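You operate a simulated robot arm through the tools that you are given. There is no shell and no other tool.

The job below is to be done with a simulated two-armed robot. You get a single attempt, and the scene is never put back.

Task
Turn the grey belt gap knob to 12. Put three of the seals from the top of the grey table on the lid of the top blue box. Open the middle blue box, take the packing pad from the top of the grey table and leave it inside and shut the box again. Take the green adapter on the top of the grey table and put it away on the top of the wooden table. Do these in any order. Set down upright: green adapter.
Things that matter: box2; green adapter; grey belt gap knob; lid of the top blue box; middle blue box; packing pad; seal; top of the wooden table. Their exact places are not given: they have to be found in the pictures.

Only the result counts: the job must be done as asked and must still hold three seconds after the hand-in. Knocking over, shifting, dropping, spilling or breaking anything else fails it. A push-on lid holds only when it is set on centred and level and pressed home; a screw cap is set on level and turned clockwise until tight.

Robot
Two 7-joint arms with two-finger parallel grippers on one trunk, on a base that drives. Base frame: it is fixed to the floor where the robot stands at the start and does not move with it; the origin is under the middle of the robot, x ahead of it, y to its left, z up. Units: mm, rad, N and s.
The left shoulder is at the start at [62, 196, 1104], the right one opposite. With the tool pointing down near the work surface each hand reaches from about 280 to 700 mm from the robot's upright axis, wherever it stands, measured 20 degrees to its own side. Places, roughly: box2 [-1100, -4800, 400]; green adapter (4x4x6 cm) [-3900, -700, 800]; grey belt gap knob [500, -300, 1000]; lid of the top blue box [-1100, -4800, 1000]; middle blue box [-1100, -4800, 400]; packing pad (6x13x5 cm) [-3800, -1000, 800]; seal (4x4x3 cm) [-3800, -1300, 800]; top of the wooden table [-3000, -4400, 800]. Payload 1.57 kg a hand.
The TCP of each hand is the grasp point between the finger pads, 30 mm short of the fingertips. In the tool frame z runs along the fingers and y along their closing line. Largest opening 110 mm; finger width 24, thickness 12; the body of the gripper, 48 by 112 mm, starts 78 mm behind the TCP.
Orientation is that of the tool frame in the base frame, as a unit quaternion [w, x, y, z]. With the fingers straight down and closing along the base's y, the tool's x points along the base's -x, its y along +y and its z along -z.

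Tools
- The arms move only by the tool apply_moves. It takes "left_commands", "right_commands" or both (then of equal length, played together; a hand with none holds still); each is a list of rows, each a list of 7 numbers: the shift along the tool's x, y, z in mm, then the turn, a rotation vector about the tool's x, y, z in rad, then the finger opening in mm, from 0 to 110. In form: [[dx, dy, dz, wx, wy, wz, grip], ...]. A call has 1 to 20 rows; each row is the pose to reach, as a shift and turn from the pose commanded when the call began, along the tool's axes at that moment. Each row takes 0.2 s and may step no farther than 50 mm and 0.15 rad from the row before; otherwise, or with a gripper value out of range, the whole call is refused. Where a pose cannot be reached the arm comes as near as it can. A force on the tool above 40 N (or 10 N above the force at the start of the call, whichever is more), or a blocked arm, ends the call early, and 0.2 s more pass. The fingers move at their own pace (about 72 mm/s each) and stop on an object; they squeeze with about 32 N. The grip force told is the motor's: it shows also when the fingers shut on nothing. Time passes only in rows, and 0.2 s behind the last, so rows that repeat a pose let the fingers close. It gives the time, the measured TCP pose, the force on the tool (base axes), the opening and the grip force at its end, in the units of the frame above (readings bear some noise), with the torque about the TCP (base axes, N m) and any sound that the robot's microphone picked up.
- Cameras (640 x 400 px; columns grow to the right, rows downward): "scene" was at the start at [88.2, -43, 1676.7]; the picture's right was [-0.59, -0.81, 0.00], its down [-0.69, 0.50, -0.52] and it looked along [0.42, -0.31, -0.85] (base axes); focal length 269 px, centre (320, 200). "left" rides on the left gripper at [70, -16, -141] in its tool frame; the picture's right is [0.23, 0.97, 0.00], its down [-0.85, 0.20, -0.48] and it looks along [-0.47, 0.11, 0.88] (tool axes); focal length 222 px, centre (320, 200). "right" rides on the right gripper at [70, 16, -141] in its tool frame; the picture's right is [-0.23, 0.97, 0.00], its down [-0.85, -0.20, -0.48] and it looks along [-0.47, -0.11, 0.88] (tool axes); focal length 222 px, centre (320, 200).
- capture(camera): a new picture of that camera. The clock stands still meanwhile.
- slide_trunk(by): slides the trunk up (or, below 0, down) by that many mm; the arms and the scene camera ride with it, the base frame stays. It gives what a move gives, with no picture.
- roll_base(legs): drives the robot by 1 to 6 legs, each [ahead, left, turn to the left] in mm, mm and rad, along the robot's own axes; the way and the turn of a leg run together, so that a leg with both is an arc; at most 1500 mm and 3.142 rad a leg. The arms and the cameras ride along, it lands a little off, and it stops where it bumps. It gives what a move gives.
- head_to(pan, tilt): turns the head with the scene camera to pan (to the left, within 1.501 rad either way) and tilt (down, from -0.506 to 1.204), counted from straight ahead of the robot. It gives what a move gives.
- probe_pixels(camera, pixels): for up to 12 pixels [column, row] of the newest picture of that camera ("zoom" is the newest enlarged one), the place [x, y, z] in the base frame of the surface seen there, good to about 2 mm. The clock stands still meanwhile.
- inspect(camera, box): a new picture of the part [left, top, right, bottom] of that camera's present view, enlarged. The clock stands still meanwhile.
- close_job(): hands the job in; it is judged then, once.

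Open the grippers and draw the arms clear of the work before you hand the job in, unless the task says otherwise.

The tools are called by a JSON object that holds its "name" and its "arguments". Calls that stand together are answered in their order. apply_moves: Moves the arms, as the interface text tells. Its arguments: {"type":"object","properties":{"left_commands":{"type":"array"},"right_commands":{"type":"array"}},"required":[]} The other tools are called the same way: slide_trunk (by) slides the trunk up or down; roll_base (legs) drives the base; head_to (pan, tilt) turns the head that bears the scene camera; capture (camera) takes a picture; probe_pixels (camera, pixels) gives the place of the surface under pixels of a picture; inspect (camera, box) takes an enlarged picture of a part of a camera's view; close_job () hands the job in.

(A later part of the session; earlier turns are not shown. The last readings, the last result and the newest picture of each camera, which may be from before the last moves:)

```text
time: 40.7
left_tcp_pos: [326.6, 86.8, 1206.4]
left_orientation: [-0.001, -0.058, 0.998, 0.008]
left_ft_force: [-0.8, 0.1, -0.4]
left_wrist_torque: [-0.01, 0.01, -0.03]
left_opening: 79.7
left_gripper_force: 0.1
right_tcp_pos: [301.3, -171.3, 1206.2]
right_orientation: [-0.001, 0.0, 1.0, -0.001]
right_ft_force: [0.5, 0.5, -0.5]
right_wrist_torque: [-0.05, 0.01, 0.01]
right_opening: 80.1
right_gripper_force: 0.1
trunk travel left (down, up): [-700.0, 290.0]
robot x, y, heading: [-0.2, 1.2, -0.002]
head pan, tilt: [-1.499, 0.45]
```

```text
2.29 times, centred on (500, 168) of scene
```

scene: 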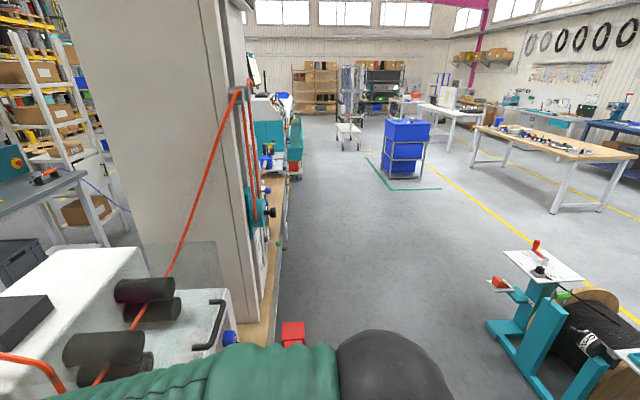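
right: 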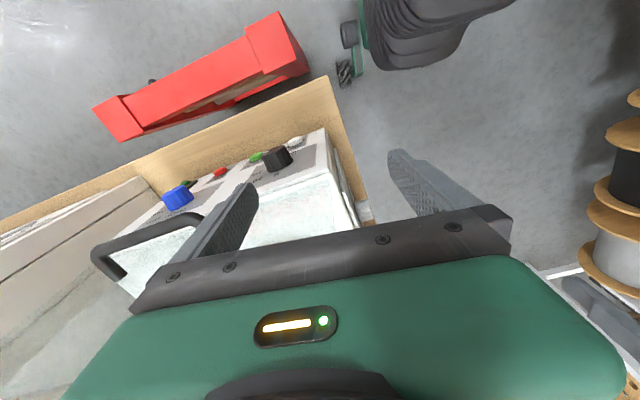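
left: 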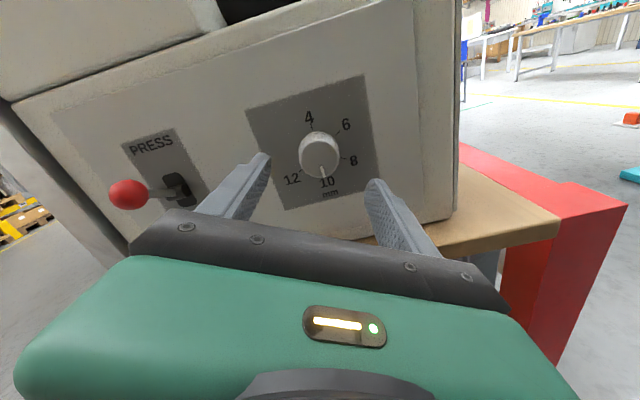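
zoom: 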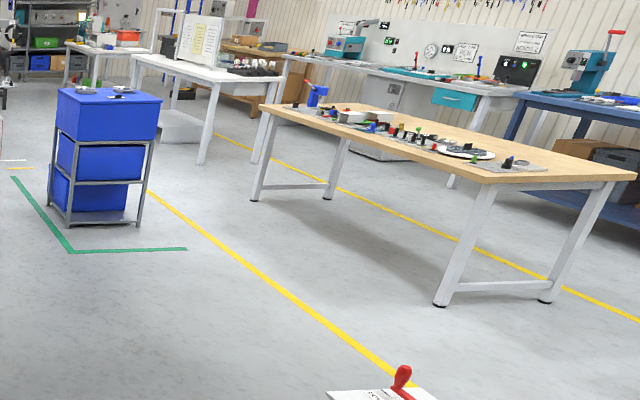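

I look to the left-rear side as well before driving.

{"name": "head_to", "arguments": {"pan": 1.5, "tilt": 0.7}}

{"name": "capture", "arguments": {"camera": "scene"}}

{"name": "head_to", "arguments": {"pan": -1.5, "tilt": 1.1}}

{"name": "capture", "arguments": {"camera": "scene"}}

```text
time: 43.3
left_tcp_pos: [326.4, 85.7, 1207.2]
left_orientation: [-0.002, -0.058, 0.998, 0.006]
left_ft_force: [-0.6, 0.2, -0.3]
left_wrist_torque: [-0.02, 0.01, 0.01]
left_opening: 80.0
left_gripper_force: 0.1
right_tcp_pos: [304.0, -171.4, 1205.2]
right_orientation: [-0.001, 0.001, 1.0, -0.001]
right_ft_force: [-0.4, -0.1, -1.0]
right_wrist_torque: [0.02, -0.02, 0.0]
right_opening: 80.1
right_gripper_force: 0.1
trunk travel left (down, up): [-700.0, 290.0]
robot x, y, heading: [0.6, 0.3, -0.004]
head pan, tilt: [1.499, 0.7]
```

```text
taken
```

scene: 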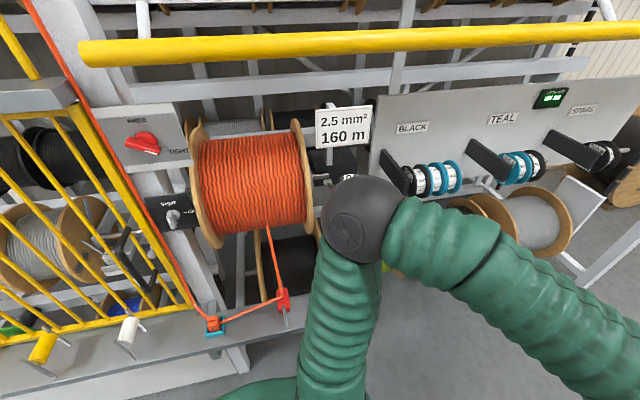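

```text
time: 45.9
left_tcp_pos: [326.9, 87.1, 1206.1]
left_orientation: [-0.001, -0.059, 0.998, 0.007]
left_ft_force: [-0.7, 0.6, -0.4]
left_wrist_torque: [0.02, -0.01, 0.0]
left_opening: 80.0
left_gripper_force: 0.1
right_tcp_pos: [301.6, -170.7, 1206.7]
right_orientation: [-0.001, 0.001, 1.0, 0.0]
right_ft_force: [0.1, -0.2, 0.2]
right_wrist_torque: [0.02, 0.0, 0.01]
right_opening: 80.1
right_gripper_force: 0.0
trunk travel left (down, up): [-700.0, 290.0]
robot x, y, heading: [-0.7, 1.7, 0.001]
head pan, tilt: [-1.499, 1.1]
```

```text
taken
```

scene: 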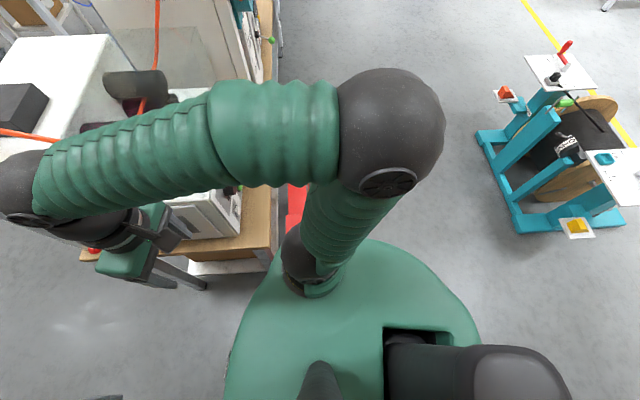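

I probe the right elbow, base edge, machine table edge and the teal stand in this view.

{"name": "probe_pixels", "arguments": {"camera": "scene", "pixels": [[390, 130], [440, 130], [480, 310], [450, 270], [268, 230], [268, 120], [290, 200], [480, 150], [520, 230], [340, 245], [590, 350], [330, 60]]}}

```text
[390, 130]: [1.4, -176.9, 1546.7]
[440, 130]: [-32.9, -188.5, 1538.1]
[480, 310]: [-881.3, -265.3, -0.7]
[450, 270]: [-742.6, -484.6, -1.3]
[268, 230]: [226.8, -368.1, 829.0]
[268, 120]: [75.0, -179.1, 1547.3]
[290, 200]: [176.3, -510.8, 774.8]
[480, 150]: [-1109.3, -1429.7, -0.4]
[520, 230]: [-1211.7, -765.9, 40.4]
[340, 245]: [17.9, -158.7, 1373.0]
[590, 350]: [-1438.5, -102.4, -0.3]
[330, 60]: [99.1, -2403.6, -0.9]
```

The arms are tucked (elbows within ~250 mm), and the floor behind (-881,-265),(-742,-485) is free. I back up 400 mm with a little to the right, and look left and right again.

{"name": "roll_base", "arguments": {"legs": [[-400, -60, 0]]}}

{"name": "head_to", "arguments": {"pan": 1.5, "tilt": 0.8}}

{"name": "capture", "arguments": {"camera": "scene"}}

{"name": "head_to", "arguments": {"pan": -1.5, "tilt": 0.7}}

{"name": "capture", "arguments": {"camera": "scene"}}

```text
time: 48.3
left_tcp_pos: [-54.3, 27.6, 1205.6]
left_orientation: [-0.001, -0.06, 0.998, 0.007]
left_ft_force: [-0.2, 0.0, -0.2]
left_wrist_torque: [-0.03, 0.06, 0.01]
left_opening: 80.0
left_gripper_force: 0.0
right_tcp_pos: [-77.7, -230.1, 1205.4]
right_orientation: [-0.001, -0.001, 1.0, -0.001]
right_ft_force: [0.6, -0.5, 0.1]
right_wrist_torque: [0.01, 0.04, 0.02]
right_opening: 80.1
right_gripper_force: 0.1
trunk travel left (down, up): [-700.0, 290.0]
robot x, y, heading: [-384.0, -63.6, 0.008]
head pan, tilt: [-1.499, 1.1]
```

```text
time: 50.9
left_tcp_pos: [-56.4, 27.7, 1207.2]
left_orientation: [0.0, -0.06, 0.998, 0.007]
left_ft_force: [-0.1, -0.9, 0.0]
left_wrist_torque: [0.0, 0.03, 0.02]
left_opening: 80.2
left_gripper_force: 0.1
right_tcp_pos: [-79.3, -230.7, 1205.8]
right_orientation: [-0.001, -0.001, 1.0, -0.001]
right_ft_force: [0.4, 0.5, -0.1]
right_wrist_torque: [-0.01, 0.0, -0.02]
right_opening: 79.9
right_gripper_force: 0.1
trunk travel left (down, up): [-700.0, 290.0]
robot x, y, heading: [-381.1, -61.6, 0.007]
head pan, tilt: [1.499, 0.799]
```

```text
taken
```

scene: 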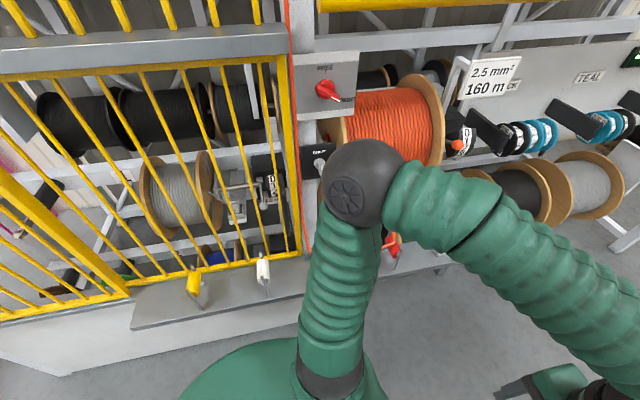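

```text
time: 53.5
left_tcp_pos: [-57.2, 27.7, 1206.4]
left_orientation: [-0.001, -0.061, 0.998, 0.007]
left_ft_force: [-0.2, -0.2, -0.4]
left_wrist_torque: [0.0, 0.0, -0.01]
left_opening: 80.1
left_gripper_force: 0.0
right_tcp_pos: [-79.0, -229.6, 1206.4]
right_orientation: [-0.001, -0.002, 1.0, -0.001]
right_ft_force: [0.8, -0.1, 0.4]
right_wrist_torque: [0.0, 0.0, 0.02]
right_opening: 80.1
right_gripper_force: 0.1
trunk travel left (down, up): [-700.0, 290.0]
robot x, y, heading: [-386.0, -62.3, 0.005]
head pan, tilt: [-1.499, 0.7]
```

```text
taken
```

scene: 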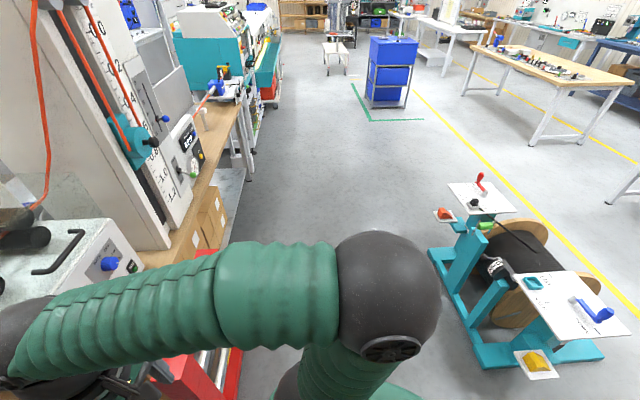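

There is room to turn here. I turn right by 90° and look to the right (which will be toward -x).

{"name": "roll_base", "arguments": {"legs": [[0, 0, -1.57]]}}

{"name": "head_to", "arguments": {"pan": -1.2, "tilt": 0.5}}

{"name": "capture", "arguments": {"camera": "scene"}}

```text
time: 57.8
left_tcp_pos: [-299.3, -389.5, 1208.0]
left_orientation: [0.004, 0.667, 0.745, 0.006]
left_ft_force: [-0.9, -0.2, -0.4]
left_wrist_torque: [-0.01, -0.02, 0.01]
left_opening: 80.2
left_gripper_force: 0.0
right_tcp_pos: [-556.5, -364.7, 1205.3]
right_orientation: [-0.002, 0.71, 0.704, 0.0]
right_ft_force: [0.3, 0.2, -0.1]
right_wrist_torque: [-0.01, 0.03, 0.02]
right_opening: 80.0
right_gripper_force: 0.1
trunk travel left (down, up): [-700.0, 290.0]
robot x, y, heading: [-385.3, -64.2, -1.581]
head pan, tilt: [-1.499, 0.7]
```

```text
time: 58.5
left_tcp_pos: [-298.4, -388.7, 1207.4]
left_orientation: [0.005, 0.668, 0.745, 0.005]
left_ft_force: [-0.3, -0.1, 0.3]
left_wrist_torque: [0.02, -0.03, 0.02]
left_opening: 79.9
left_gripper_force: 0.0
right_tcp_pos: [-556.6, -362.8, 1206.9]
right_orientation: [-0.001, 0.71, 0.704, 0.0]
right_ft_force: [0.5, 1.0, -0.2]
right_wrist_torque: [-0.01, -0.05, -0.04]
right_opening: 80.1
right_gripper_force: 0.1
trunk travel left (down, up): [-700.0, 290.0]
robot x, y, heading: [-382.4, -62.6, -1.581]
head pan, tilt: [-1.201, 0.499]
```

```text
taken
```

scene: 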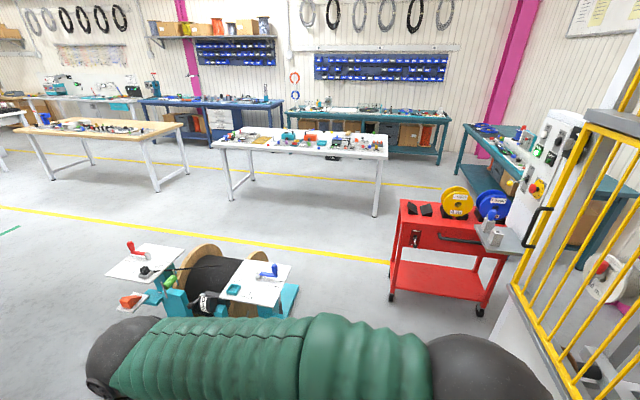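

I see the wooden table at (100,128), a white-grey table at (300,143), a red cart at (445,245) and the teal stand. I probe these and the floor between.

{"name": "probe_pixels", "arguments": {"camera": "scene", "pixels": [[300, 145], [232, 195], [375, 213], [385, 155], [100, 128], [395, 298], [480, 312], [420, 205], [290, 270], [300, 225], [520, 290], [330, 290]]}}

{"name": "inspect", "arguments": {"camera": "scene", "box": [200, 110, 400, 220]}}

```text
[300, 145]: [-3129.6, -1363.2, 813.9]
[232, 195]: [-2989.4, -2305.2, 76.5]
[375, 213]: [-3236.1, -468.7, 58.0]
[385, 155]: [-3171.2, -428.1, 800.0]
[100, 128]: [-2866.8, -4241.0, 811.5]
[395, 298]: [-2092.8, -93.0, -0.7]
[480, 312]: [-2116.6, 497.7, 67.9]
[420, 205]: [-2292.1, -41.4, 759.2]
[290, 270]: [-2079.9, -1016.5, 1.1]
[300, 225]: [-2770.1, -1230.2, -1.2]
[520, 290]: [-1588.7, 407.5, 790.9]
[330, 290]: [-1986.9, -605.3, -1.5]
```

```text
3.20 times, centred on (300, 165) of scene
```

zoom: 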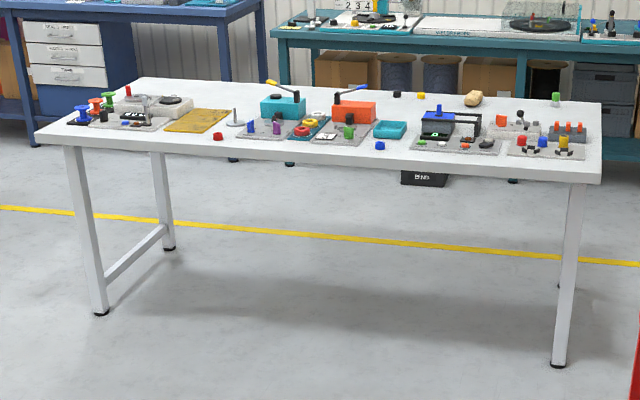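

I zoom at the back edge of the table for the green adapter, pad and seals, and probe them with the floor behind.

{"name": "inspect", "arguments": {"camera": "scene", "box": [290, 125, 390, 165]}}

{"name": "probe_pixels", "arguments": {"camera": "scene", "pixels": [[348, 141], [374, 141], [324, 140], [332, 140], [387, 142], [245, 135], [372, 188], [375, 182], [340, 155], [430, 160], [300, 175], [440, 150]]}}

```text
6.40 times, centred on (340, 145) of scene
```

zoom: 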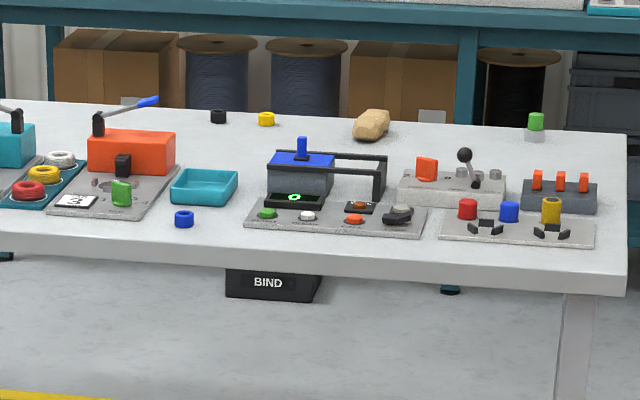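

```text
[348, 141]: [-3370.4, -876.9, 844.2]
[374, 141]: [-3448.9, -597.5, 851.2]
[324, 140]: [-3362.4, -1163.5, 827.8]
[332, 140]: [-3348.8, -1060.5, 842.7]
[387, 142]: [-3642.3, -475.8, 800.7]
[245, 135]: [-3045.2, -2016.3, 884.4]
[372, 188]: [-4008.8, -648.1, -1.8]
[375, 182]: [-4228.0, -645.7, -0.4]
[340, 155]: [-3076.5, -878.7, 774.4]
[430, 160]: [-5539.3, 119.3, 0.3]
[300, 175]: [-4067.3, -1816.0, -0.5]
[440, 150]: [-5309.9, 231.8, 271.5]
```

I probe via the zoom: green adapter (536,130), pad (372,125), black (218,117), yellow (266,119), blue (183,219) rings, and table corners.

{"name": "probe_pixels", "arguments": {"camera": "zoom", "pixels": [[536, 122], [535, 137], [372, 125], [218, 117], [266, 119], [183, 219], [600, 136], [622, 140], [60, 110], [622, 290], [500, 272], [470, 110]]}}

```text
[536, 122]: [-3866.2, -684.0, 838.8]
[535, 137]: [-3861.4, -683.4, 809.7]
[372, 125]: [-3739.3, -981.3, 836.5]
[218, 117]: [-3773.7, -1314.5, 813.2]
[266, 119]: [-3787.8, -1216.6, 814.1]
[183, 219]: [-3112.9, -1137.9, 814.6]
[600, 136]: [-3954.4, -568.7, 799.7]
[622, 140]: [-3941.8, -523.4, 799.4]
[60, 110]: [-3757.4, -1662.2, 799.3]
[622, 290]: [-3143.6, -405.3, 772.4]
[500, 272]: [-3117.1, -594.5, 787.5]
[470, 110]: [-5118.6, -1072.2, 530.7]
```

Objects sit along the back edge (adapter (-3864,-684), pad (-3739,-981), black (-3774,-1315), yellow (-3788,-1217)), a blue ring at the front (-3113,-1138). I look down at my own base and the near stand to judge the passage width.

{"name": "head_to", "arguments": {"pan": -1.2, "tilt": 1.1}}

{"name": "capture", "arguments": {"camera": "scene"}}

```text
time: 59.5
left_tcp_pos: [-299.9, -389.2, 1206.5]
left_orientation: [0.004, 0.667, 0.745, 0.005]
left_ft_force: [-0.2, 0.1, 0.3]
left_wrist_torque: [-0.04, 0.0, 0.01]
left_opening: 80.0
left_gripper_force: 0.0
right_tcp_pos: [-557.8, -363.4, 1206.3]
right_orientation: [-0.001, 0.71, 0.704, -0.001]
right_ft_force: [-0.1, 0.1, 0.4]
right_wrist_torque: [0.02, 0.04, 0.0]
right_opening: 80.2
right_gripper_force: 0.0
trunk travel left (down, up): [-700.0, 290.0]
robot x, y, heading: [-384.2, -62.2, -1.582]
head pan, tilt: [-1.201, 1.1]
```

```text
taken
```

scene: 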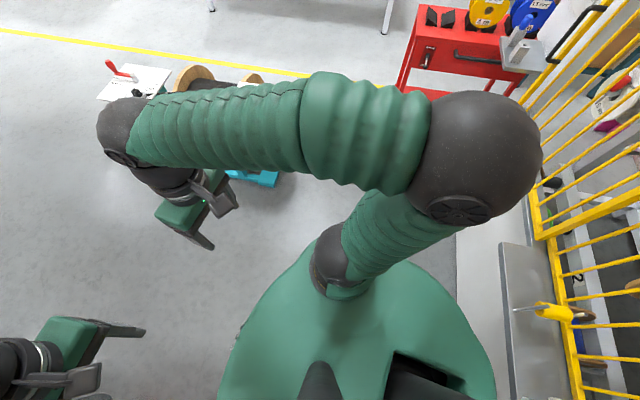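

{"name": "probe_pixels", "arguments": {"camera": "scene", "pixels": [[245, 330], [290, 275], [400, 280], [450, 320], [485, 370], [520, 300], [255, 178], [420, 255], [500, 245], [540, 215], [232, 385], [350, 250]]}}

```text
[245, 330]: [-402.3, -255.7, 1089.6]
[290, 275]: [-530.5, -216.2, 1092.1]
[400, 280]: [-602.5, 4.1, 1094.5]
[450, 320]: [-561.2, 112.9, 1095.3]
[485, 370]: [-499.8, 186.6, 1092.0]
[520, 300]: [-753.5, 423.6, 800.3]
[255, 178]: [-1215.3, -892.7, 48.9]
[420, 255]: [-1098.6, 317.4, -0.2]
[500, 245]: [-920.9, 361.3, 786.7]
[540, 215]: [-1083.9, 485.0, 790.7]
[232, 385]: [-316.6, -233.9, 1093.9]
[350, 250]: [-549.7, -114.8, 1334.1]
```

The trunk radius is about 270 mm. I move 340 mm ahead (toward -y), then turn right 90° to face -x, staying clear of the teal stand.

{"name": "roll_base", "arguments": {"legs": [[340, 0, 0], [0, 0, -1.56]]}}

{"name": "head_to", "arguments": {"pan": 0.0, "tilt": 0.6}}

{"name": "capture", "arguments": {"camera": "scene"}}

```text
time: 65.6
left_tcp_pos: [-715.0, -491.0, 1206.6]
left_orientation: [0.006, 0.998, 0.058, 0.0]
left_ft_force: [0.4, -0.5, -0.2]
left_wrist_torque: [0.03, 0.01, 0.01]
left_opening: 80.0
left_gripper_force: 0.1
right_tcp_pos: [-690.9, -231.6, 1205.8]
right_orientation: [-0.001, 1.0, -0.003, 0.001]
right_ft_force: [0.3, 0.2, -0.7]
right_wrist_torque: [0.01, -0.01, -0.01]
right_opening: 80.0
right_gripper_force: 0.0
trunk travel left (down, up): [-700.0, 290.0]
robot x, y, heading: [-387.9, -404.3, 3.145]
head pan, tilt: [-1.201, 1.1]
```

```text
time: 67.0
left_tcp_pos: [-713.2, -490.7, 1205.8]
left_orientation: [0.007, 0.998, 0.058, 0.001]
left_ft_force: [0.7, -0.7, -0.7]
left_wrist_torque: [0.02, 0.04, -0.01]
left_opening: 80.1
left_gripper_force: 0.1
right_tcp_pos: [-690.2, -231.4, 1205.9]
right_orientation: [-0.001, 1.0, -0.003, 0.001]
right_ft_force: [0.4, 0.0, -0.5]
right_wrist_torque: [0.01, -0.01, 0.03]
right_opening: 80.2
right_gripper_force: 0.0
trunk travel left (down, up): [-700.0, 290.0]
robot x, y, heading: [-386.6, -406.2, 3.14]
head pan, tilt: [0.0, 0.6]
```

```text
taken
```

scene: 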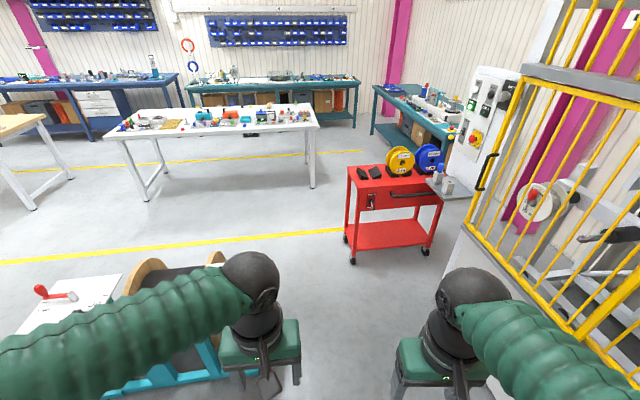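

I probe floor contacts of the red cart, the teal stand's near side, table legs and far benches.

{"name": "probe_pixels", "arguments": {"camera": "scene", "pixels": [[352, 259], [345, 240], [425, 251], [216, 258], [222, 345], [312, 184], [305, 158], [355, 125], [371, 134], [403, 165], [330, 300], [340, 150]]}}

```text
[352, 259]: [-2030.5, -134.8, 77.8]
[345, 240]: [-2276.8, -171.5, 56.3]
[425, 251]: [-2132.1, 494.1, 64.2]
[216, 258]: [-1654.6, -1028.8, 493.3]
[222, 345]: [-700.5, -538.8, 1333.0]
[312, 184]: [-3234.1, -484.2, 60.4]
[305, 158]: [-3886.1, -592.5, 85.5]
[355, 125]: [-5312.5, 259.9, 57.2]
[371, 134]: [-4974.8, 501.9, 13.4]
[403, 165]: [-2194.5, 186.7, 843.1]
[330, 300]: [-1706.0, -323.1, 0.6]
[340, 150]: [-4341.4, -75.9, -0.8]
```

I check the near plate of the teal stand, hidden behind the arm, by turning the head left.

{"name": "head_to", "arguments": {"pan": 0.75, "tilt": 0.75}}

{"name": "capture", "arguments": {"camera": "scene"}}

```text
time: 68.1
left_tcp_pos: [-714.9, -491.5, 1207.1]
left_orientation: [0.007, 0.998, 0.058, 0.0]
left_ft_force: [0.3, -0.1, 0.0]
left_wrist_torque: [-0.02, -0.02, 0.01]
left_opening: 79.9
left_gripper_force: 0.0
right_tcp_pos: [-691.3, -232.5, 1205.9]
right_orientation: [0.0, 1.0, -0.002, 0.001]
right_ft_force: [0.4, -0.1, 0.2]
right_wrist_torque: [-0.02, -0.02, -0.02]
right_opening: 79.7
right_gripper_force: 0.0
trunk travel left (down, up): [-700.0, 290.0]
robot x, y, heading: [-386.0, -402.6, 3.14]
head pan, tilt: [0.75, 0.75]
```

```text
taken
```

scene: 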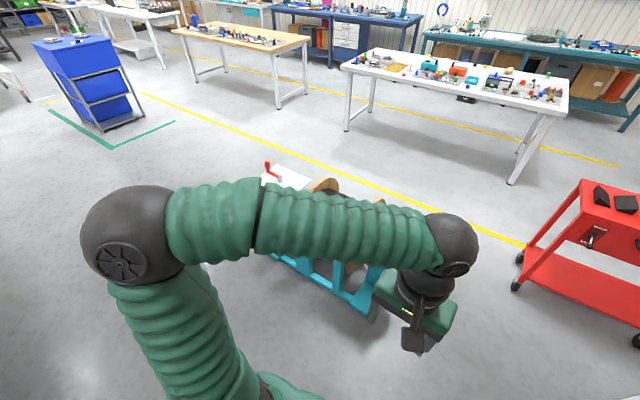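

{"name": "probe_pixels", "arguments": {"camera": "scene", "pixels": [[372, 312], [365, 305], [380, 280], [345, 275], [290, 265], [395, 265], [460, 300], [390, 330], [450, 205], [480, 240]]}}

```text
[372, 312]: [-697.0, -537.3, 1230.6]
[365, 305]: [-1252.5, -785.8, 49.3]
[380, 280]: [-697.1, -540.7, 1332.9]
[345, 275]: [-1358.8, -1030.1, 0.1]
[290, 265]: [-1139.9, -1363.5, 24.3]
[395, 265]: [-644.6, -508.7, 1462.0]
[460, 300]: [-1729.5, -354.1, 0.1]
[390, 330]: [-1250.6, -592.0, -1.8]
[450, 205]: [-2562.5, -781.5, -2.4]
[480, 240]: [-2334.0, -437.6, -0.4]
```

The passage is clear with y≈-253 past the teal stand's tab (~y -656) and then y≈-600 past the red cart. I drive these three legs.

{"name": "roll_base", "arguments": {"legs": [[214, -150, 0], [1000, 0, 0], [400, 347, 0]]}}

{"name": "head_to", "arguments": {"pan": -0.2, "tilt": 0.6}}

{"name": "capture", "arguments": {"camera": "scene"}}

```text
time: 77.4
left_tcp_pos: [-2324.6, -671.6, 1205.6]
left_orientation: [0.009, 0.997, 0.077, 0.003]
left_ft_force: [-0.5, 0.9, -1.1]
left_wrist_torque: [-0.08, -0.13, -0.03]
left_opening: 79.7
left_gripper_force: 0.2
right_tcp_pos: [-2308.8, -412.6, 1202.4]
right_orientation: [0.0, 1.0, 0.017, 0.004]
right_ft_force: [-0.3, 1.0, -1.2]
right_wrist_torque: [-0.08, -0.06, 0.0]
right_opening: 80.1
right_gripper_force: 0.0
trunk travel left (down, up): [-700.0, 290.0]
robot x, y, heading: [-1990.8, -577.7, -3.105]
head pan, tilt: [0.75, 0.75]
```

```text
time: 78.6
left_tcp_pos: [-2318.1, -685.7, 1206.7]
left_orientation: [0.001, 0.997, 0.078, 0.001]
left_ft_force: [0.6, -0.6, 0.1]
left_wrist_torque: [-0.02, 0.02, 0.03]
left_opening: 79.9
left_gripper_force: 0.1
right_tcp_pos: [-2300.9, -427.7, 1206.9]
right_orientation: [-0.006, 1.0, 0.017, 0.001]
right_ft_force: [-0.4, 0.1, 0.4]
right_wrist_torque: [-0.02, -0.01, 0.01]
right_opening: 79.9
right_gripper_force: 0.1
trunk travel left (down, up): [-700.0, 290.0]
robot x, y, heading: [-1995.4, -575.2, -3.104]
head pan, tilt: [-0.201, 0.6]
```

```text
taken
```

scene: 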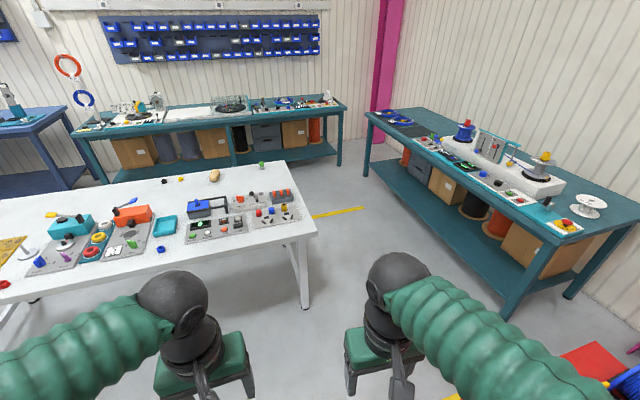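

The table end is right ahead; the passage to its rear lies between the table end (315,230) and the right bench (370,170)–(545,245). I probe their edges.

{"name": "probe_pixels", "arguments": {"camera": "scene", "pixels": [[316, 233], [291, 165], [545, 245], [368, 120], [508, 312], [366, 170], [236, 162], [340, 160], [100, 180], [345, 225], [330, 190], [345, 105]]}}

```text
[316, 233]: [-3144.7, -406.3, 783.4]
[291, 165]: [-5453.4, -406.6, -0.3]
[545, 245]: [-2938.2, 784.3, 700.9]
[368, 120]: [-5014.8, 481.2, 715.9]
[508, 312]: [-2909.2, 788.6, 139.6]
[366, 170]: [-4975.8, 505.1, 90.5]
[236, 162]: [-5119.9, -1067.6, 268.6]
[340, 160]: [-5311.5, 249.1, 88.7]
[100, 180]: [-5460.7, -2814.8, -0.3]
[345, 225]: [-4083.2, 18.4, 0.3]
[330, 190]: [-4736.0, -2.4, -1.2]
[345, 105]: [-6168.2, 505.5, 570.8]
```

The way around the table end is wide (y between -406 and ~600). I drive: ahead past the cart, diagonally right, then along the table end to behind the table.

{"name": "roll_base", "arguments": {"legs": [[550, -146, 0], [433, -467, 0], [1347, -111, 0]]}}

{"name": "head_to", "arguments": {"pan": 0.9, "tilt": 0.7}}

{"name": "capture", "arguments": {"camera": "scene"}}

```text
time: 91.4
left_tcp_pos: [-4677.6, -47.0, 1206.6]
left_orientation: [0.001, 0.997, 0.071, -0.001]
left_ft_force: [-0.2, -0.5, -0.1]
left_wrist_torque: [0.0, -0.01, -0.03]
left_opening: 80.0
left_gripper_force: 0.0
right_tcp_pos: [-4658.2, 211.4, 1206.9]
right_orientation: [-0.007, 1.0, 0.012, 0.0]
right_ft_force: [1.2, 0.0, 1.3]
right_wrist_torque: [-0.06, -0.01, -0.02]
right_opening: 79.9
right_gripper_force: 0.1
trunk travel left (down, up): [-700.0, 290.0]
robot x, y, heading: [-4358.0, 62.6, -3.12]
head pan, tilt: [-0.201, 0.6]
```

```text
time: 92.7
left_tcp_pos: [-4678.6, -46.6, 1206.2]
left_orientation: [0.001, 0.997, 0.072, -0.001]
left_ft_force: [-0.4, 0.2, -1.4]
left_wrist_torque: [-0.02, -0.01, 0.01]
left_opening: 79.8
left_gripper_force: 0.1
right_tcp_pos: [-4659.0, 211.4, 1208.2]
right_orientation: [-0.007, 1.0, 0.012, 0.0]
right_ft_force: [-0.3, -0.3, -0.6]
right_wrist_torque: [0.02, 0.02, -0.02]
right_opening: 80.1
right_gripper_force: 0.1
trunk travel left (down, up): [-700.0, 290.0]
robot x, y, heading: [-4353.4, 58.3, -3.121]
head pan, tilt: [0.901, 0.7]
```

```text
taken
```

scene: 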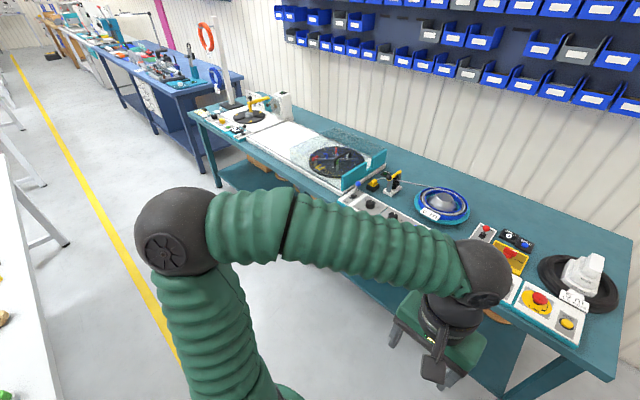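

I probe the back bench's front edge and the table's back edge, to be sure of room for turning.

{"name": "probe_pixels", "arguments": {"camera": "scene", "pixels": [[605, 378], [195, 115], [335, 205], [60, 400], [10, 170], [5, 318], [3, 395], [150, 300], [30, 290], [68, 242]]}}

```text
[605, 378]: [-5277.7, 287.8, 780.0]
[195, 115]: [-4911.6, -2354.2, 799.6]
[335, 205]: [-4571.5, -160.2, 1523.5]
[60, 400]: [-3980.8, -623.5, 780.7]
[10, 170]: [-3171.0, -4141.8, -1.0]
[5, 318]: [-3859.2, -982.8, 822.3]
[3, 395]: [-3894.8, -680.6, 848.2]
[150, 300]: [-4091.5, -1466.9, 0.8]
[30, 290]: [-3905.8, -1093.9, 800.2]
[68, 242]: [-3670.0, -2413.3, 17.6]
```

Room is enough (bench edge ≥ 700 mm away). I turn left by 180° to face the table from behind (+x) and then strafe right toward y≈-860.

{"name": "roll_base", "arguments": {"legs": [[0, 0, 1.56], [0, 0, 1.56]]}}

{"name": "head_to", "arguments": {"pan": -0.8, "tilt": 0.8}}

{"name": "capture", "arguments": {"camera": "scene"}}

```text
time: 100.7
left_tcp_pos: [-4027.9, 158.1, 1207.1]
left_orientation: [0.0, -0.054, 0.999, 0.002]
left_ft_force: [0.2, 0.5, 0.4]
left_wrist_torque: [0.0, 0.03, -0.05]
left_opening: 79.8
left_gripper_force: 0.2
right_tcp_pos: [-4056.0, -99.5, 1207.2]
right_orientation: [0.0, 0.008, 1.0, -0.007]
right_ft_force: [0.2, -0.4, -0.3]
right_wrist_torque: [0.01, 0.02, 0.0]
right_opening: 79.7
right_gripper_force: 0.1
trunk travel left (down, up): [-700.0, 290.0]
robot x, y, heading: [-4355.6, 60.2, -0.019]
head pan, tilt: [0.901, 0.7]
```

```text
time: 102.4
left_tcp_pos: [-4028.2, 157.6, 1206.4]
left_orientation: [0.0, -0.052, 0.999, 0.0]
left_ft_force: [-0.2, 0.3, 0.3]
left_wrist_torque: [0.04, -0.02, -0.02]
left_opening: 80.1
left_gripper_force: 0.1
right_tcp_pos: [-4055.2, -100.9, 1208.0]
right_orientation: [0.0, 0.008, 1.0, -0.007]
right_ft_force: [0.2, 0.0, 0.1]
right_wrist_torque: [0.01, 0.01, -0.02]
right_opening: 80.0
right_gripper_force: 0.1
trunk travel left (down, up): [-700.0, 290.0]
robot x, y, heading: [-4354.6, 59.4, -0.015]
head pan, tilt: [-0.799, 0.799]
```

```text
taken
```

scene: 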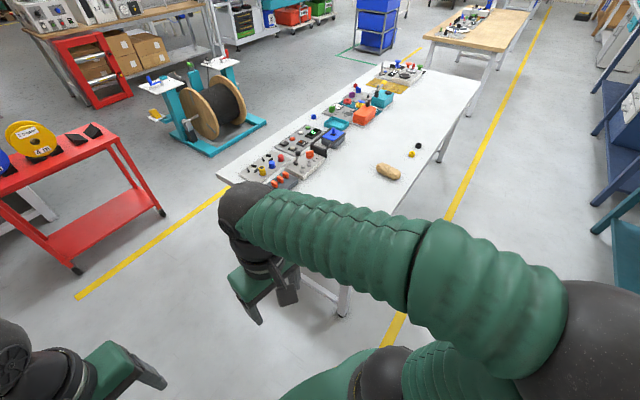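

I strafe right by 920 mm along the table's back edge.

{"name": "roll_base", "arguments": {"legs": [[14, -920, 0.015]]}}

{"name": "head_to", "arguments": {"pan": 0.0, "tilt": 0.9}}

{"name": "capture", "arguments": {"camera": "scene"}}

```text
time: 107.1
left_tcp_pos: [-4016.3, -722.0, 1206.2]
left_orientation: [0.001, -0.065, 0.998, 0.0]
left_ft_force: [0.2, 0.1, -0.7]
left_wrist_torque: [-0.02, -0.01, 0.0]
left_opening: 80.1
left_gripper_force: 0.0
right_tcp_pos: [-4039.4, -979.1, 1208.1]
right_orientation: [0.0, -0.005, 1.0, -0.007]
right_ft_force: [0.0, -0.4, -0.9]
right_wrist_torque: [-0.04, -0.01, 0.03]
right_opening: 80.0
right_gripper_force: 0.0
trunk travel left (down, up): [-700.0, 290.0]
robot x, y, heading: [-4342.1, -826.1, 0.01]
head pan, tilt: [-0.799, 0.799]
```

```text
time: 108.2
left_tcp_pos: [-4017.6, -725.9, 1207.0]
left_orientation: [0.0, -0.065, 0.998, 0.003]
left_ft_force: [0.3, -0.2, 0.1]
left_wrist_torque: [0.0, -0.03, 0.0]
left_opening: 79.9
left_gripper_force: 0.0
right_tcp_pos: [-4038.1, -983.9, 1208.2]
right_orientation: [0.001, -0.004, 1.0, -0.006]
right_ft_force: [0.6, 0.3, -1.0]
right_wrist_torque: [-0.03, -0.03, 0.04]
right_opening: 79.9
right_gripper_force: 0.0
trunk travel left (down, up): [-700.0, 290.0]
robot x, y, heading: [-4338.5, -833.3, 0.011]
head pan, tilt: [0.0, 0.901]
```

```text
taken
```

scene: 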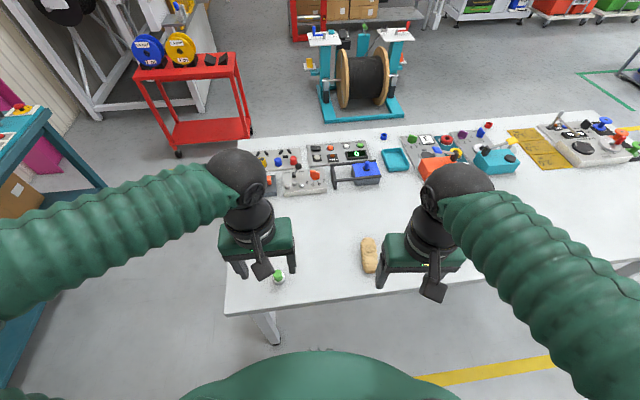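

Adapter at (279,276), pad at (369,253). I zoom in on both and look right for the seals.

{"name": "inspect", "arguments": {"camera": "scene", "box": [240, 220, 400, 320]}}

{"name": "probe_pixels", "arguments": {"camera": "scene", "pixels": [[279, 273], [279, 282], [369, 240], [369, 253], [370, 270], [240, 300], [330, 290]]}}

{"name": "head_to", "arguments": {"pan": -0.7, "tilt": 0.9}}

{"name": "capture", "arguments": {"camera": "scene"}}

```text
4.00 times, centred on (320, 270) of scene
```

zoom: 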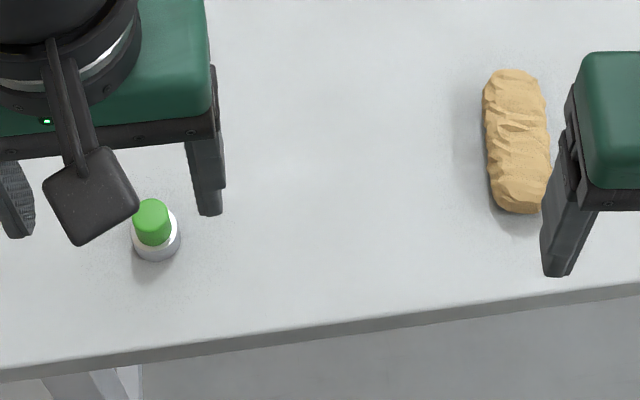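

```text
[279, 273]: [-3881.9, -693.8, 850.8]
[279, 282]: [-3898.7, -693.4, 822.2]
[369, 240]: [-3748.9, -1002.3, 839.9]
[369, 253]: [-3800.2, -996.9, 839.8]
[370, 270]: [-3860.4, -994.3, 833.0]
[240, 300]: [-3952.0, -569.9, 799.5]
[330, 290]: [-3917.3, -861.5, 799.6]
```

```text
time: 109.3
left_tcp_pos: [-4016.0, -725.9, 1206.2]
left_orientation: [0.002, -0.065, 0.998, 0.001]
left_ft_force: [0.4, 0.0, 0.2]
left_wrist_torque: [0.0, 0.01, 0.01]
left_opening: 79.8
left_gripper_force: 0.1
right_tcp_pos: [-4038.0, -984.4, 1207.5]
right_orientation: [0.0, -0.006, 1.0, -0.007]
right_ft_force: [-0.2, 0.3, -0.2]
right_wrist_torque: [0.04, 0.01, -0.01]
right_opening: 80.2
right_gripper_force: 0.0
trunk travel left (down, up): [-700.0, 290.0]
robot x, y, heading: [-4343.5, -828.0, 0.01]
head pan, tilt: [-0.7, 0.901]
```

```text
taken
```

scene: 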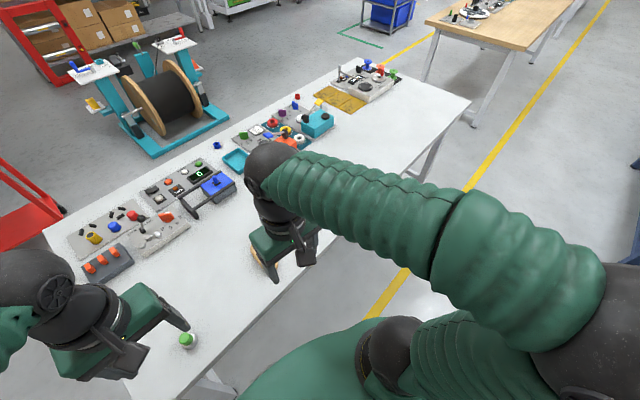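

Adapter base is centred near (-3880,-693), pad near (-3803,-997) lying along x with top at ~842. I bring both hands above their objects, at z≈950.

{"name": "apply_moves", "arguments": {"left_commands": [[-17, 2, 32, 0, 0, 0.016, 80], [-35, 4, 64, 0, 0, 0.033, 80], [-52, 6, 96, 0, 0, 0.049, 80], [-70, 8, 128, 0, 0, 0.065, 80], [-87, 9, 160, 0, 0, 0.081, 80], [-104, 11, 192, 0, 0, 0.098, 80], [-122, 13, 224, 0, 0, 0.114, 80], [-139, 15, 256, 0, 0, 0.13, 80], [-139, 15, 256, 0, 0, 0.13, 80]], "right_commands": [[-29, -2, 32, 0, 0, 0.01, 90], [-59, -4, 64, 0, 0, 0.02, 95], [-88, -6, 97, 0, 0, 0.03, 95], [-117, -8, 129, 0, 0, 0.04, 95], [-147, -10, 161, 0, 0, 0.05, 95], [-176, -11, 193, 0, 0, 0.06, 95], [-206, -13, 226, 0, 0, 0.07, 95], [-235, -15, 258, 0, 0, 0.082, 95], [-235, -15, 258, 0, 0, 0.082, 95]]}}

{"name": "capture", "arguments": {"camera": "left"}}

{"name": "capture", "arguments": {"camera": "right"}}

```text
time: 111.3
left_tcp_pos: [-3882.5, -690.8, 951.7]
left_orientation: [0.002, 0.0, 1.0, 0.002]
left_ft_force: [-0.3, 0.0, 0.4]
left_wrist_torque: [0.04, 0.01, 0.01]
left_opening: 80.2
left_gripper_force: 0.0
right_tcp_pos: [-3805.6, -1001.4, 951.1]
right_orientation: [0.001, 0.038, 0.999, -0.006]
right_ft_force: [-0.3, 0.4, 0.9]
right_wrist_torque: [-0.01, 0.0, -0.04]
right_opening: 95.1
right_gripper_force: 0.0
trunk travel left (down, up): [-700.0, 290.0]
robot x, y, heading: [-4341.5, -828.7, 0.009]
head pan, tilt: [-0.7, 0.901]
```

```text
taken
```

left: 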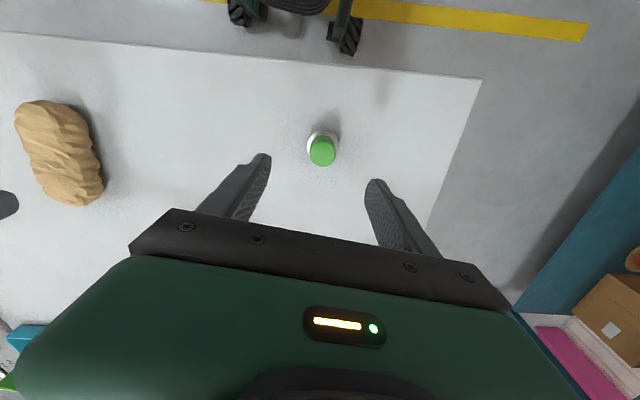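

```text
taken
```

right: 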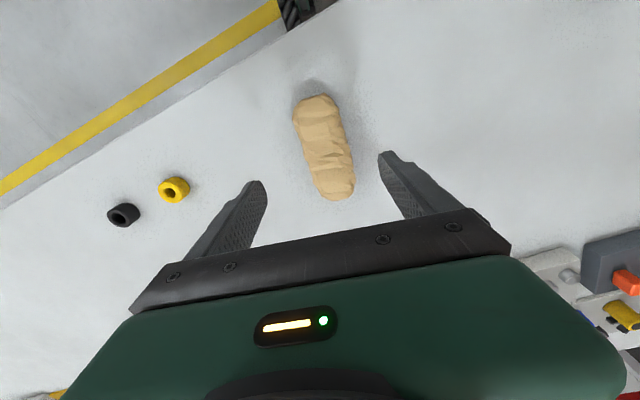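

Clear views: adapter at (321,148) in the left picture, pad at (325,147) and the two seals at (123,214),(172,189) in the right. I probe details.

{"name": "probe_pixels", "arguments": {"camera": "left", "pixels": [[322, 152], [312, 152], [333, 152], [322, 163], [322, 140], [307, 145], [338, 145], [320, 133], [318, 130]]}}

{"name": "probe_pixels", "arguments": {"camera": "right", "pixels": [[315, 102], [338, 192], [325, 147], [300, 150], [348, 145], [296, 118], [350, 180], [322, 198], [172, 188], [172, 180], [121, 214], [160, 195]]}}

{"name": "inspect", "arguments": {"camera": "left", "box": [280, 110, 360, 180]}}

{"name": "inspect", "arguments": {"camera": "right", "box": [90, 150, 210, 240]}}

```text
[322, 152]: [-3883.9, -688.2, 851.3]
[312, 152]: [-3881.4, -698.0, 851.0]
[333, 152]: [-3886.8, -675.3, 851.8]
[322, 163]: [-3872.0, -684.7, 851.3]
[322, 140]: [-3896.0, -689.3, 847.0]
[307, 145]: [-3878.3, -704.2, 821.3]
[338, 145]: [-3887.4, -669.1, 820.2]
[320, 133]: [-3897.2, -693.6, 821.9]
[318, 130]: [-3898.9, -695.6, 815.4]
```

```text
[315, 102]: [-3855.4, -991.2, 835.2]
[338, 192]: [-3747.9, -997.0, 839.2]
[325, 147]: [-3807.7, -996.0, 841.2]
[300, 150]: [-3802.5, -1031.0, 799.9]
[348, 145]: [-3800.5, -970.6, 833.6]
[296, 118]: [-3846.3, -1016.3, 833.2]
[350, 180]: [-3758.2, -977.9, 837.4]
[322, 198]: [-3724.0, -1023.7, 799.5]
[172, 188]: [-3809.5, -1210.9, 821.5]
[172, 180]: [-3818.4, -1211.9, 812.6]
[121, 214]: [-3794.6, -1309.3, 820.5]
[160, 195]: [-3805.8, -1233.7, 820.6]
```

```text
5.71 times, centred on (320, 145) of left
```

zoom: 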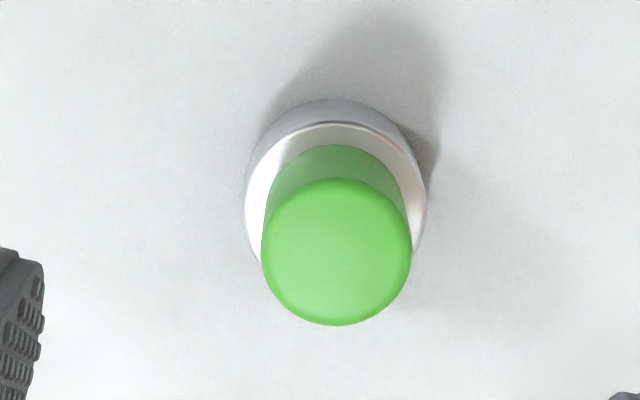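

```text
4.44 times, centred on (150, 195) of right
```

zoom: 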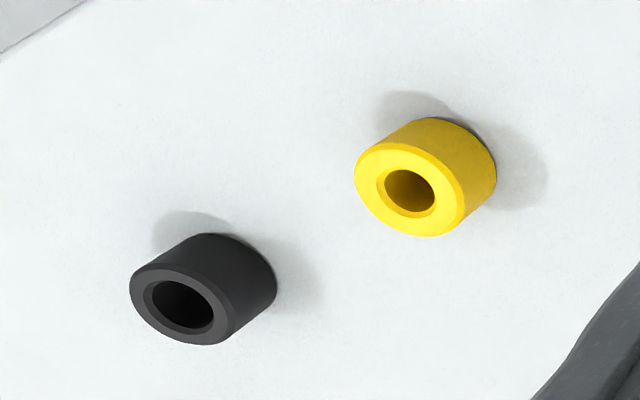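

Adapter axis ≈ (-3884,-687), base 40 mm wide up to z 821; pad centre ≈ (-3806,-997). I fine-adjust and descend both hands to TCP z≈835 with the fingers open.

{"name": "apply_moves", "arguments": {"left_commands": [[1.5, 4, 30, 0, 0, 0, 80], [1.5, 4, 60, 0, 0, 0, 80], [1.5, 4, 85, 0, 0, 0, 80], [1.5, 4, 105, 0, 0, 0, 80], [1.5, 4, 116, 0, 0, 0, 80], [1.5, 4, 116, 0, 0, 0, 80]], "right_commands": [[1.3, 4.4, 30, 0, 0, 0, 95], [1.3, 4.4, 60, 0, 0, 0, 95], [1.3, 4.4, 85, 0, 0, 0, 95], [1.3, 4.4, 105, 0, 0, 0, 95], [1.3, 4.4, 115, 0, 0, 0, 95], [1.3, 4.4, 115, 0, 0, 0, 95]]}}

{"name": "capture", "arguments": {"camera": "left"}}

{"name": "capture", "arguments": {"camera": "right"}}

```text
time: 112.7
left_tcp_pos: [-3882.6, -685.7, 832.3]
left_orientation: [0.001, -0.001, 1.0, 0.002]
left_ft_force: [-1.3, 0.5, 0.2]
left_wrist_torque: [-0.03, 0.0, -0.02]
left_opening: 79.9
left_gripper_force: 0.2
right_tcp_pos: [-3805.8, -996.2, 834.9]
right_orientation: [0.001, 0.036, 0.999, -0.007]
right_ft_force: [0.5, -0.3, -0.1]
right_wrist_torque: [0.02, -0.03, 0.02]
right_opening: 94.5
right_gripper_force: 0.1
trunk travel left (down, up): [-700.0, 290.0]
robot x, y, heading: [-4342.3, -829.1, 0.016]
head pan, tilt: [-0.7, 0.901]
```

```text
taken
```

left: 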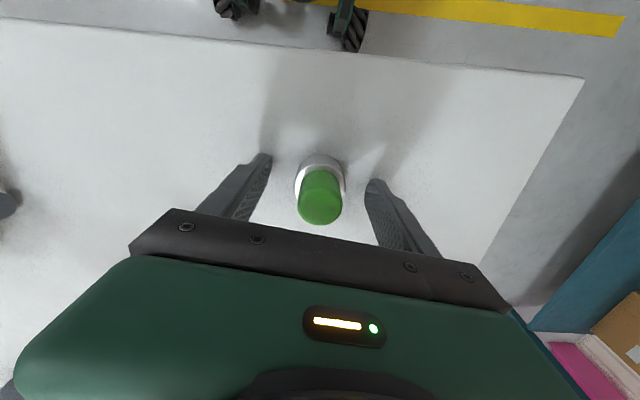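

```text
taken
```

right: 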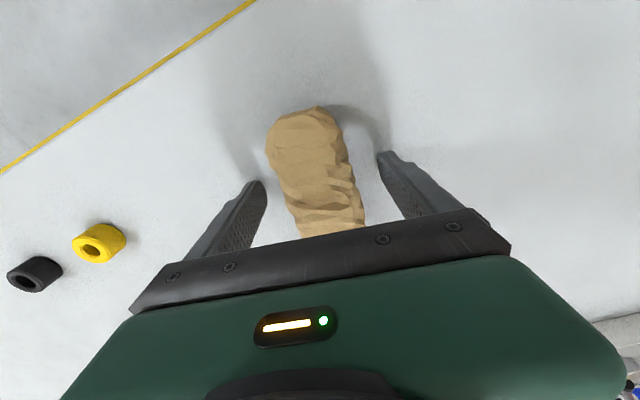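

Both objects are between the fingers. I raise the left hand 3 mm and close both grippers.

{"name": "apply_moves", "arguments": {"left_commands": [[0, 0, -3, 0, 0, 0, 65], [0, 0, -3, 0, 0, 0, 50], [0, 0, -3, 0, 0, 0, 40], [0, 0, -3, 0, 0, 0, 34], [0, 0, -3, 0, 0, 0, 30], [0, 0, -3, 0, 0, 0, 30]], "right_commands": [[0, 0, 0, 0, 0, 0, 80], [0, 0, 0, 0, 0, 0, 65], [0, 0, 0, 0, 0, 0, 55], [0, 0, 0, 0, 0, 0, 48], [0, 0, 0, 0, 0, 0, 42], [0, 0, 0, 0, 0, 0, 42]]}}

```text
time: 114.1
left_tcp_pos: [-3882.6, -688.2, 836.2]
left_orientation: [0.002, 0.0, 1.0, 0.002]
left_ft_force: [0.8, 0.5, 1.2]
left_wrist_torque: [0.0, 0.01, 0.01]
left_opening: 38.8
left_gripper_force: 31.7
right_tcp_pos: [-3806.1, -996.5, 835.1]
right_orientation: [0.001, 0.036, 0.999, -0.007]
right_ft_force: [-0.2, -0.1, 0.1]
right_wrist_torque: [0.05, 0.03, 0.05]
right_opening: 58.0
right_gripper_force: 32.0
trunk travel left (down, up): [-700.0, 290.0]
robot x, y, heading: [-4340.1, -831.0, 0.013]
head pan, tilt: [-0.7, 0.901]
```

Both are gripped (38.8 and 58.0 mm). I lift both straight up and check with the cameras.

{"name": "apply_moves", "arguments": {"left_commands": [[0, 0, -15, 0, 0, 0, 30], [0, 0, -45, 0, 0, 0, 30], [0, 0, -80, 0, 0, 0, 30], [0, 0, -120, 0, 0, 0, 30], [0, 0, -160, 0, 0, 0, 30], [0, 0, -200, 0, 0, 0, 30]], "right_commands": [[0, 0, -15, 0, 0, 0, 42], [0, 0, -45, 0, 0, 0, 42], [0, 0, -80, 0, 0, 0, 42], [0, 0, -120, 0, 0, 0, 42], [0, 0, -160, 0, 0, 0, 42], [0, 0, -200, 0, 0, 0, 42]]}}

{"name": "capture", "arguments": {"camera": "left"}}

{"name": "capture", "arguments": {"camera": "right"}}

```text
time: 115.5
left_tcp_pos: [-3880.1, -689.1, 1039.3]
left_orientation: [0.001, 0.0, 1.0, 0.002]
left_ft_force: [-0.3, 0.4, -1.4]
left_wrist_torque: [-0.01, 0.0, 0.0]
left_opening: 38.7
left_gripper_force: 31.6
right_tcp_pos: [-3808.1, -992.6, 1034.1]
right_orientation: [0.001, 0.036, 0.999, -0.007]
right_ft_force: [-0.9, -0.1, -0.2]
right_wrist_torque: [0.0, -0.01, 0.04]
right_opening: 57.8
right_gripper_force: 32.3
trunk travel left (down, up): [-700.0, 290.0]
robot x, y, heading: [-4339.8, -827.8, 0.012]
head pan, tilt: [-0.7, 0.901]
```

```text
taken
```

left: 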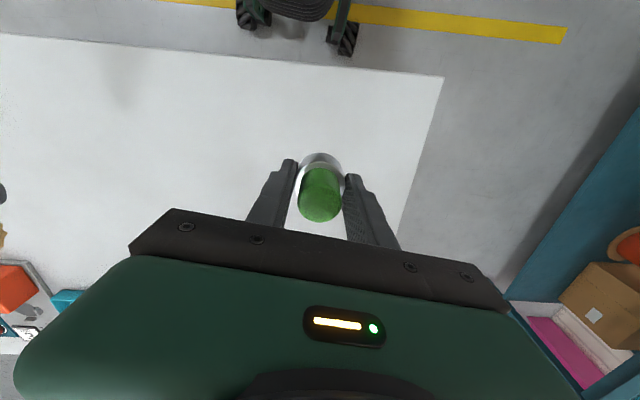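

```text
taken
```

right: 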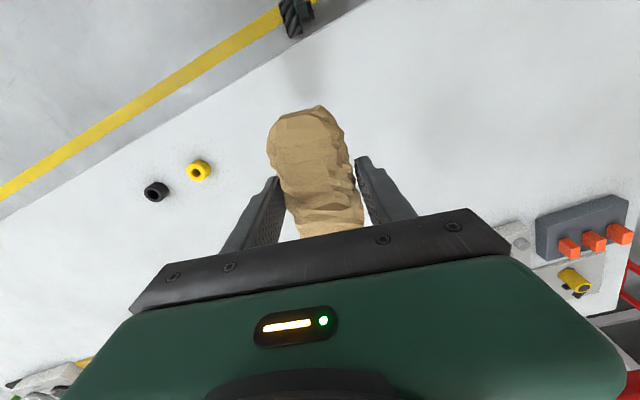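

Both objects are held well. I retract both hands to the tucked height (z≈1206) close to the body for driving.

{"name": "apply_moves", "arguments": {"left_commands": [[19, -5, -24, 0, 0, 0, 30], [39, -10, -48, 0, 0, 0, 30], [58, -16, -72, 0, 0, 0, 30], [78, -21, -95, 0, 0, 0, 30], [97, -26, -119, 0, 0, 0, 30], [117, -32, -143, 0, 0, 0, 30], [136, -37, -167, 0, 0, 0, 30], [136, -37, -167, 0, 0, 0, 30]], "right_commands": [[33, -1, -25, 0, 0, 0, 42], [66, -2, -50, 0, 0, 0, 42], [99, -4, -75, 0, 0, 0, 42], [131, -5, -99, 0, 0, 0, 42], [164, -6, -124, 0, 0, 0, 42], [197, -7, -149, 0, 0, 0, 42], [228, -8, -174, 0, 0, 0, 42], [228, -8, -174, 0, 0, 0, 42]]}}

{"name": "head_to", "arguments": {"pan": -1.4, "tilt": 0.45}}

{"name": "capture", "arguments": {"camera": "scene"}}

```text
time: 117.3
left_tcp_pos: [-4017.6, -725.9, 1203.0]
left_orientation: [0.001, -0.001, 1.0, 0.001]
left_ft_force: [-0.1, -0.3, -1.2]
left_wrist_torque: [0.04, 0.03, 0.01]
left_opening: 38.7
left_gripper_force: 31.4
right_tcp_pos: [-4031.9, -984.7, 1208.4]
right_orientation: [-0.001, 0.036, 0.999, -0.007]
right_ft_force: [0.3, 0.7, -0.5]
right_wrist_torque: [0.0, 0.06, 0.03]
right_opening: 57.6
right_gripper_force: 32.3
trunk travel left (down, up): [-700.0, 290.0]
robot x, y, heading: [-4340.7, -828.7, 0.016]
head pan, tilt: [-0.7, 0.901]
```

```text
time: 118.4
left_tcp_pos: [-4018.2, -724.7, 1202.3]
left_orientation: [0.001, 0.0, 1.0, 0.002]
left_ft_force: [0.0, 0.8, -1.4]
left_wrist_torque: [-0.04, -0.01, 0.0]
left_opening: 38.8
left_gripper_force: 32.2
right_tcp_pos: [-4031.2, -984.8, 1207.5]
right_orientation: [0.0, 0.036, 0.999, -0.006]
right_ft_force: [0.1, 0.1, -0.9]
right_wrist_torque: [0.04, -0.02, 0.0]
right_opening: 57.4
right_gripper_force: 31.7
trunk travel left (down, up): [-700.0, 290.0]
robot x, y, heading: [-4339.4, -829.3, 0.016]
head pan, tilt: [-1.4, 0.45]
```

```text
taken
```

scene: 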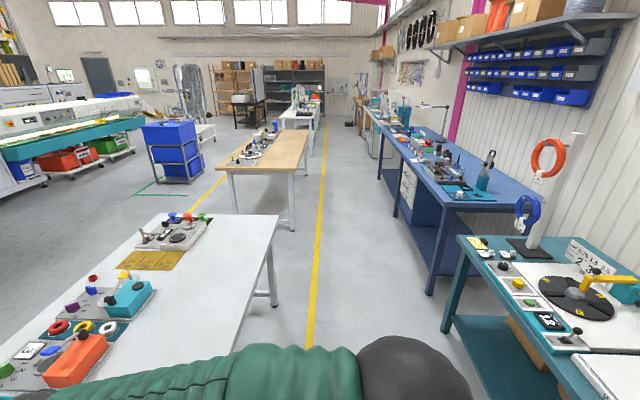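

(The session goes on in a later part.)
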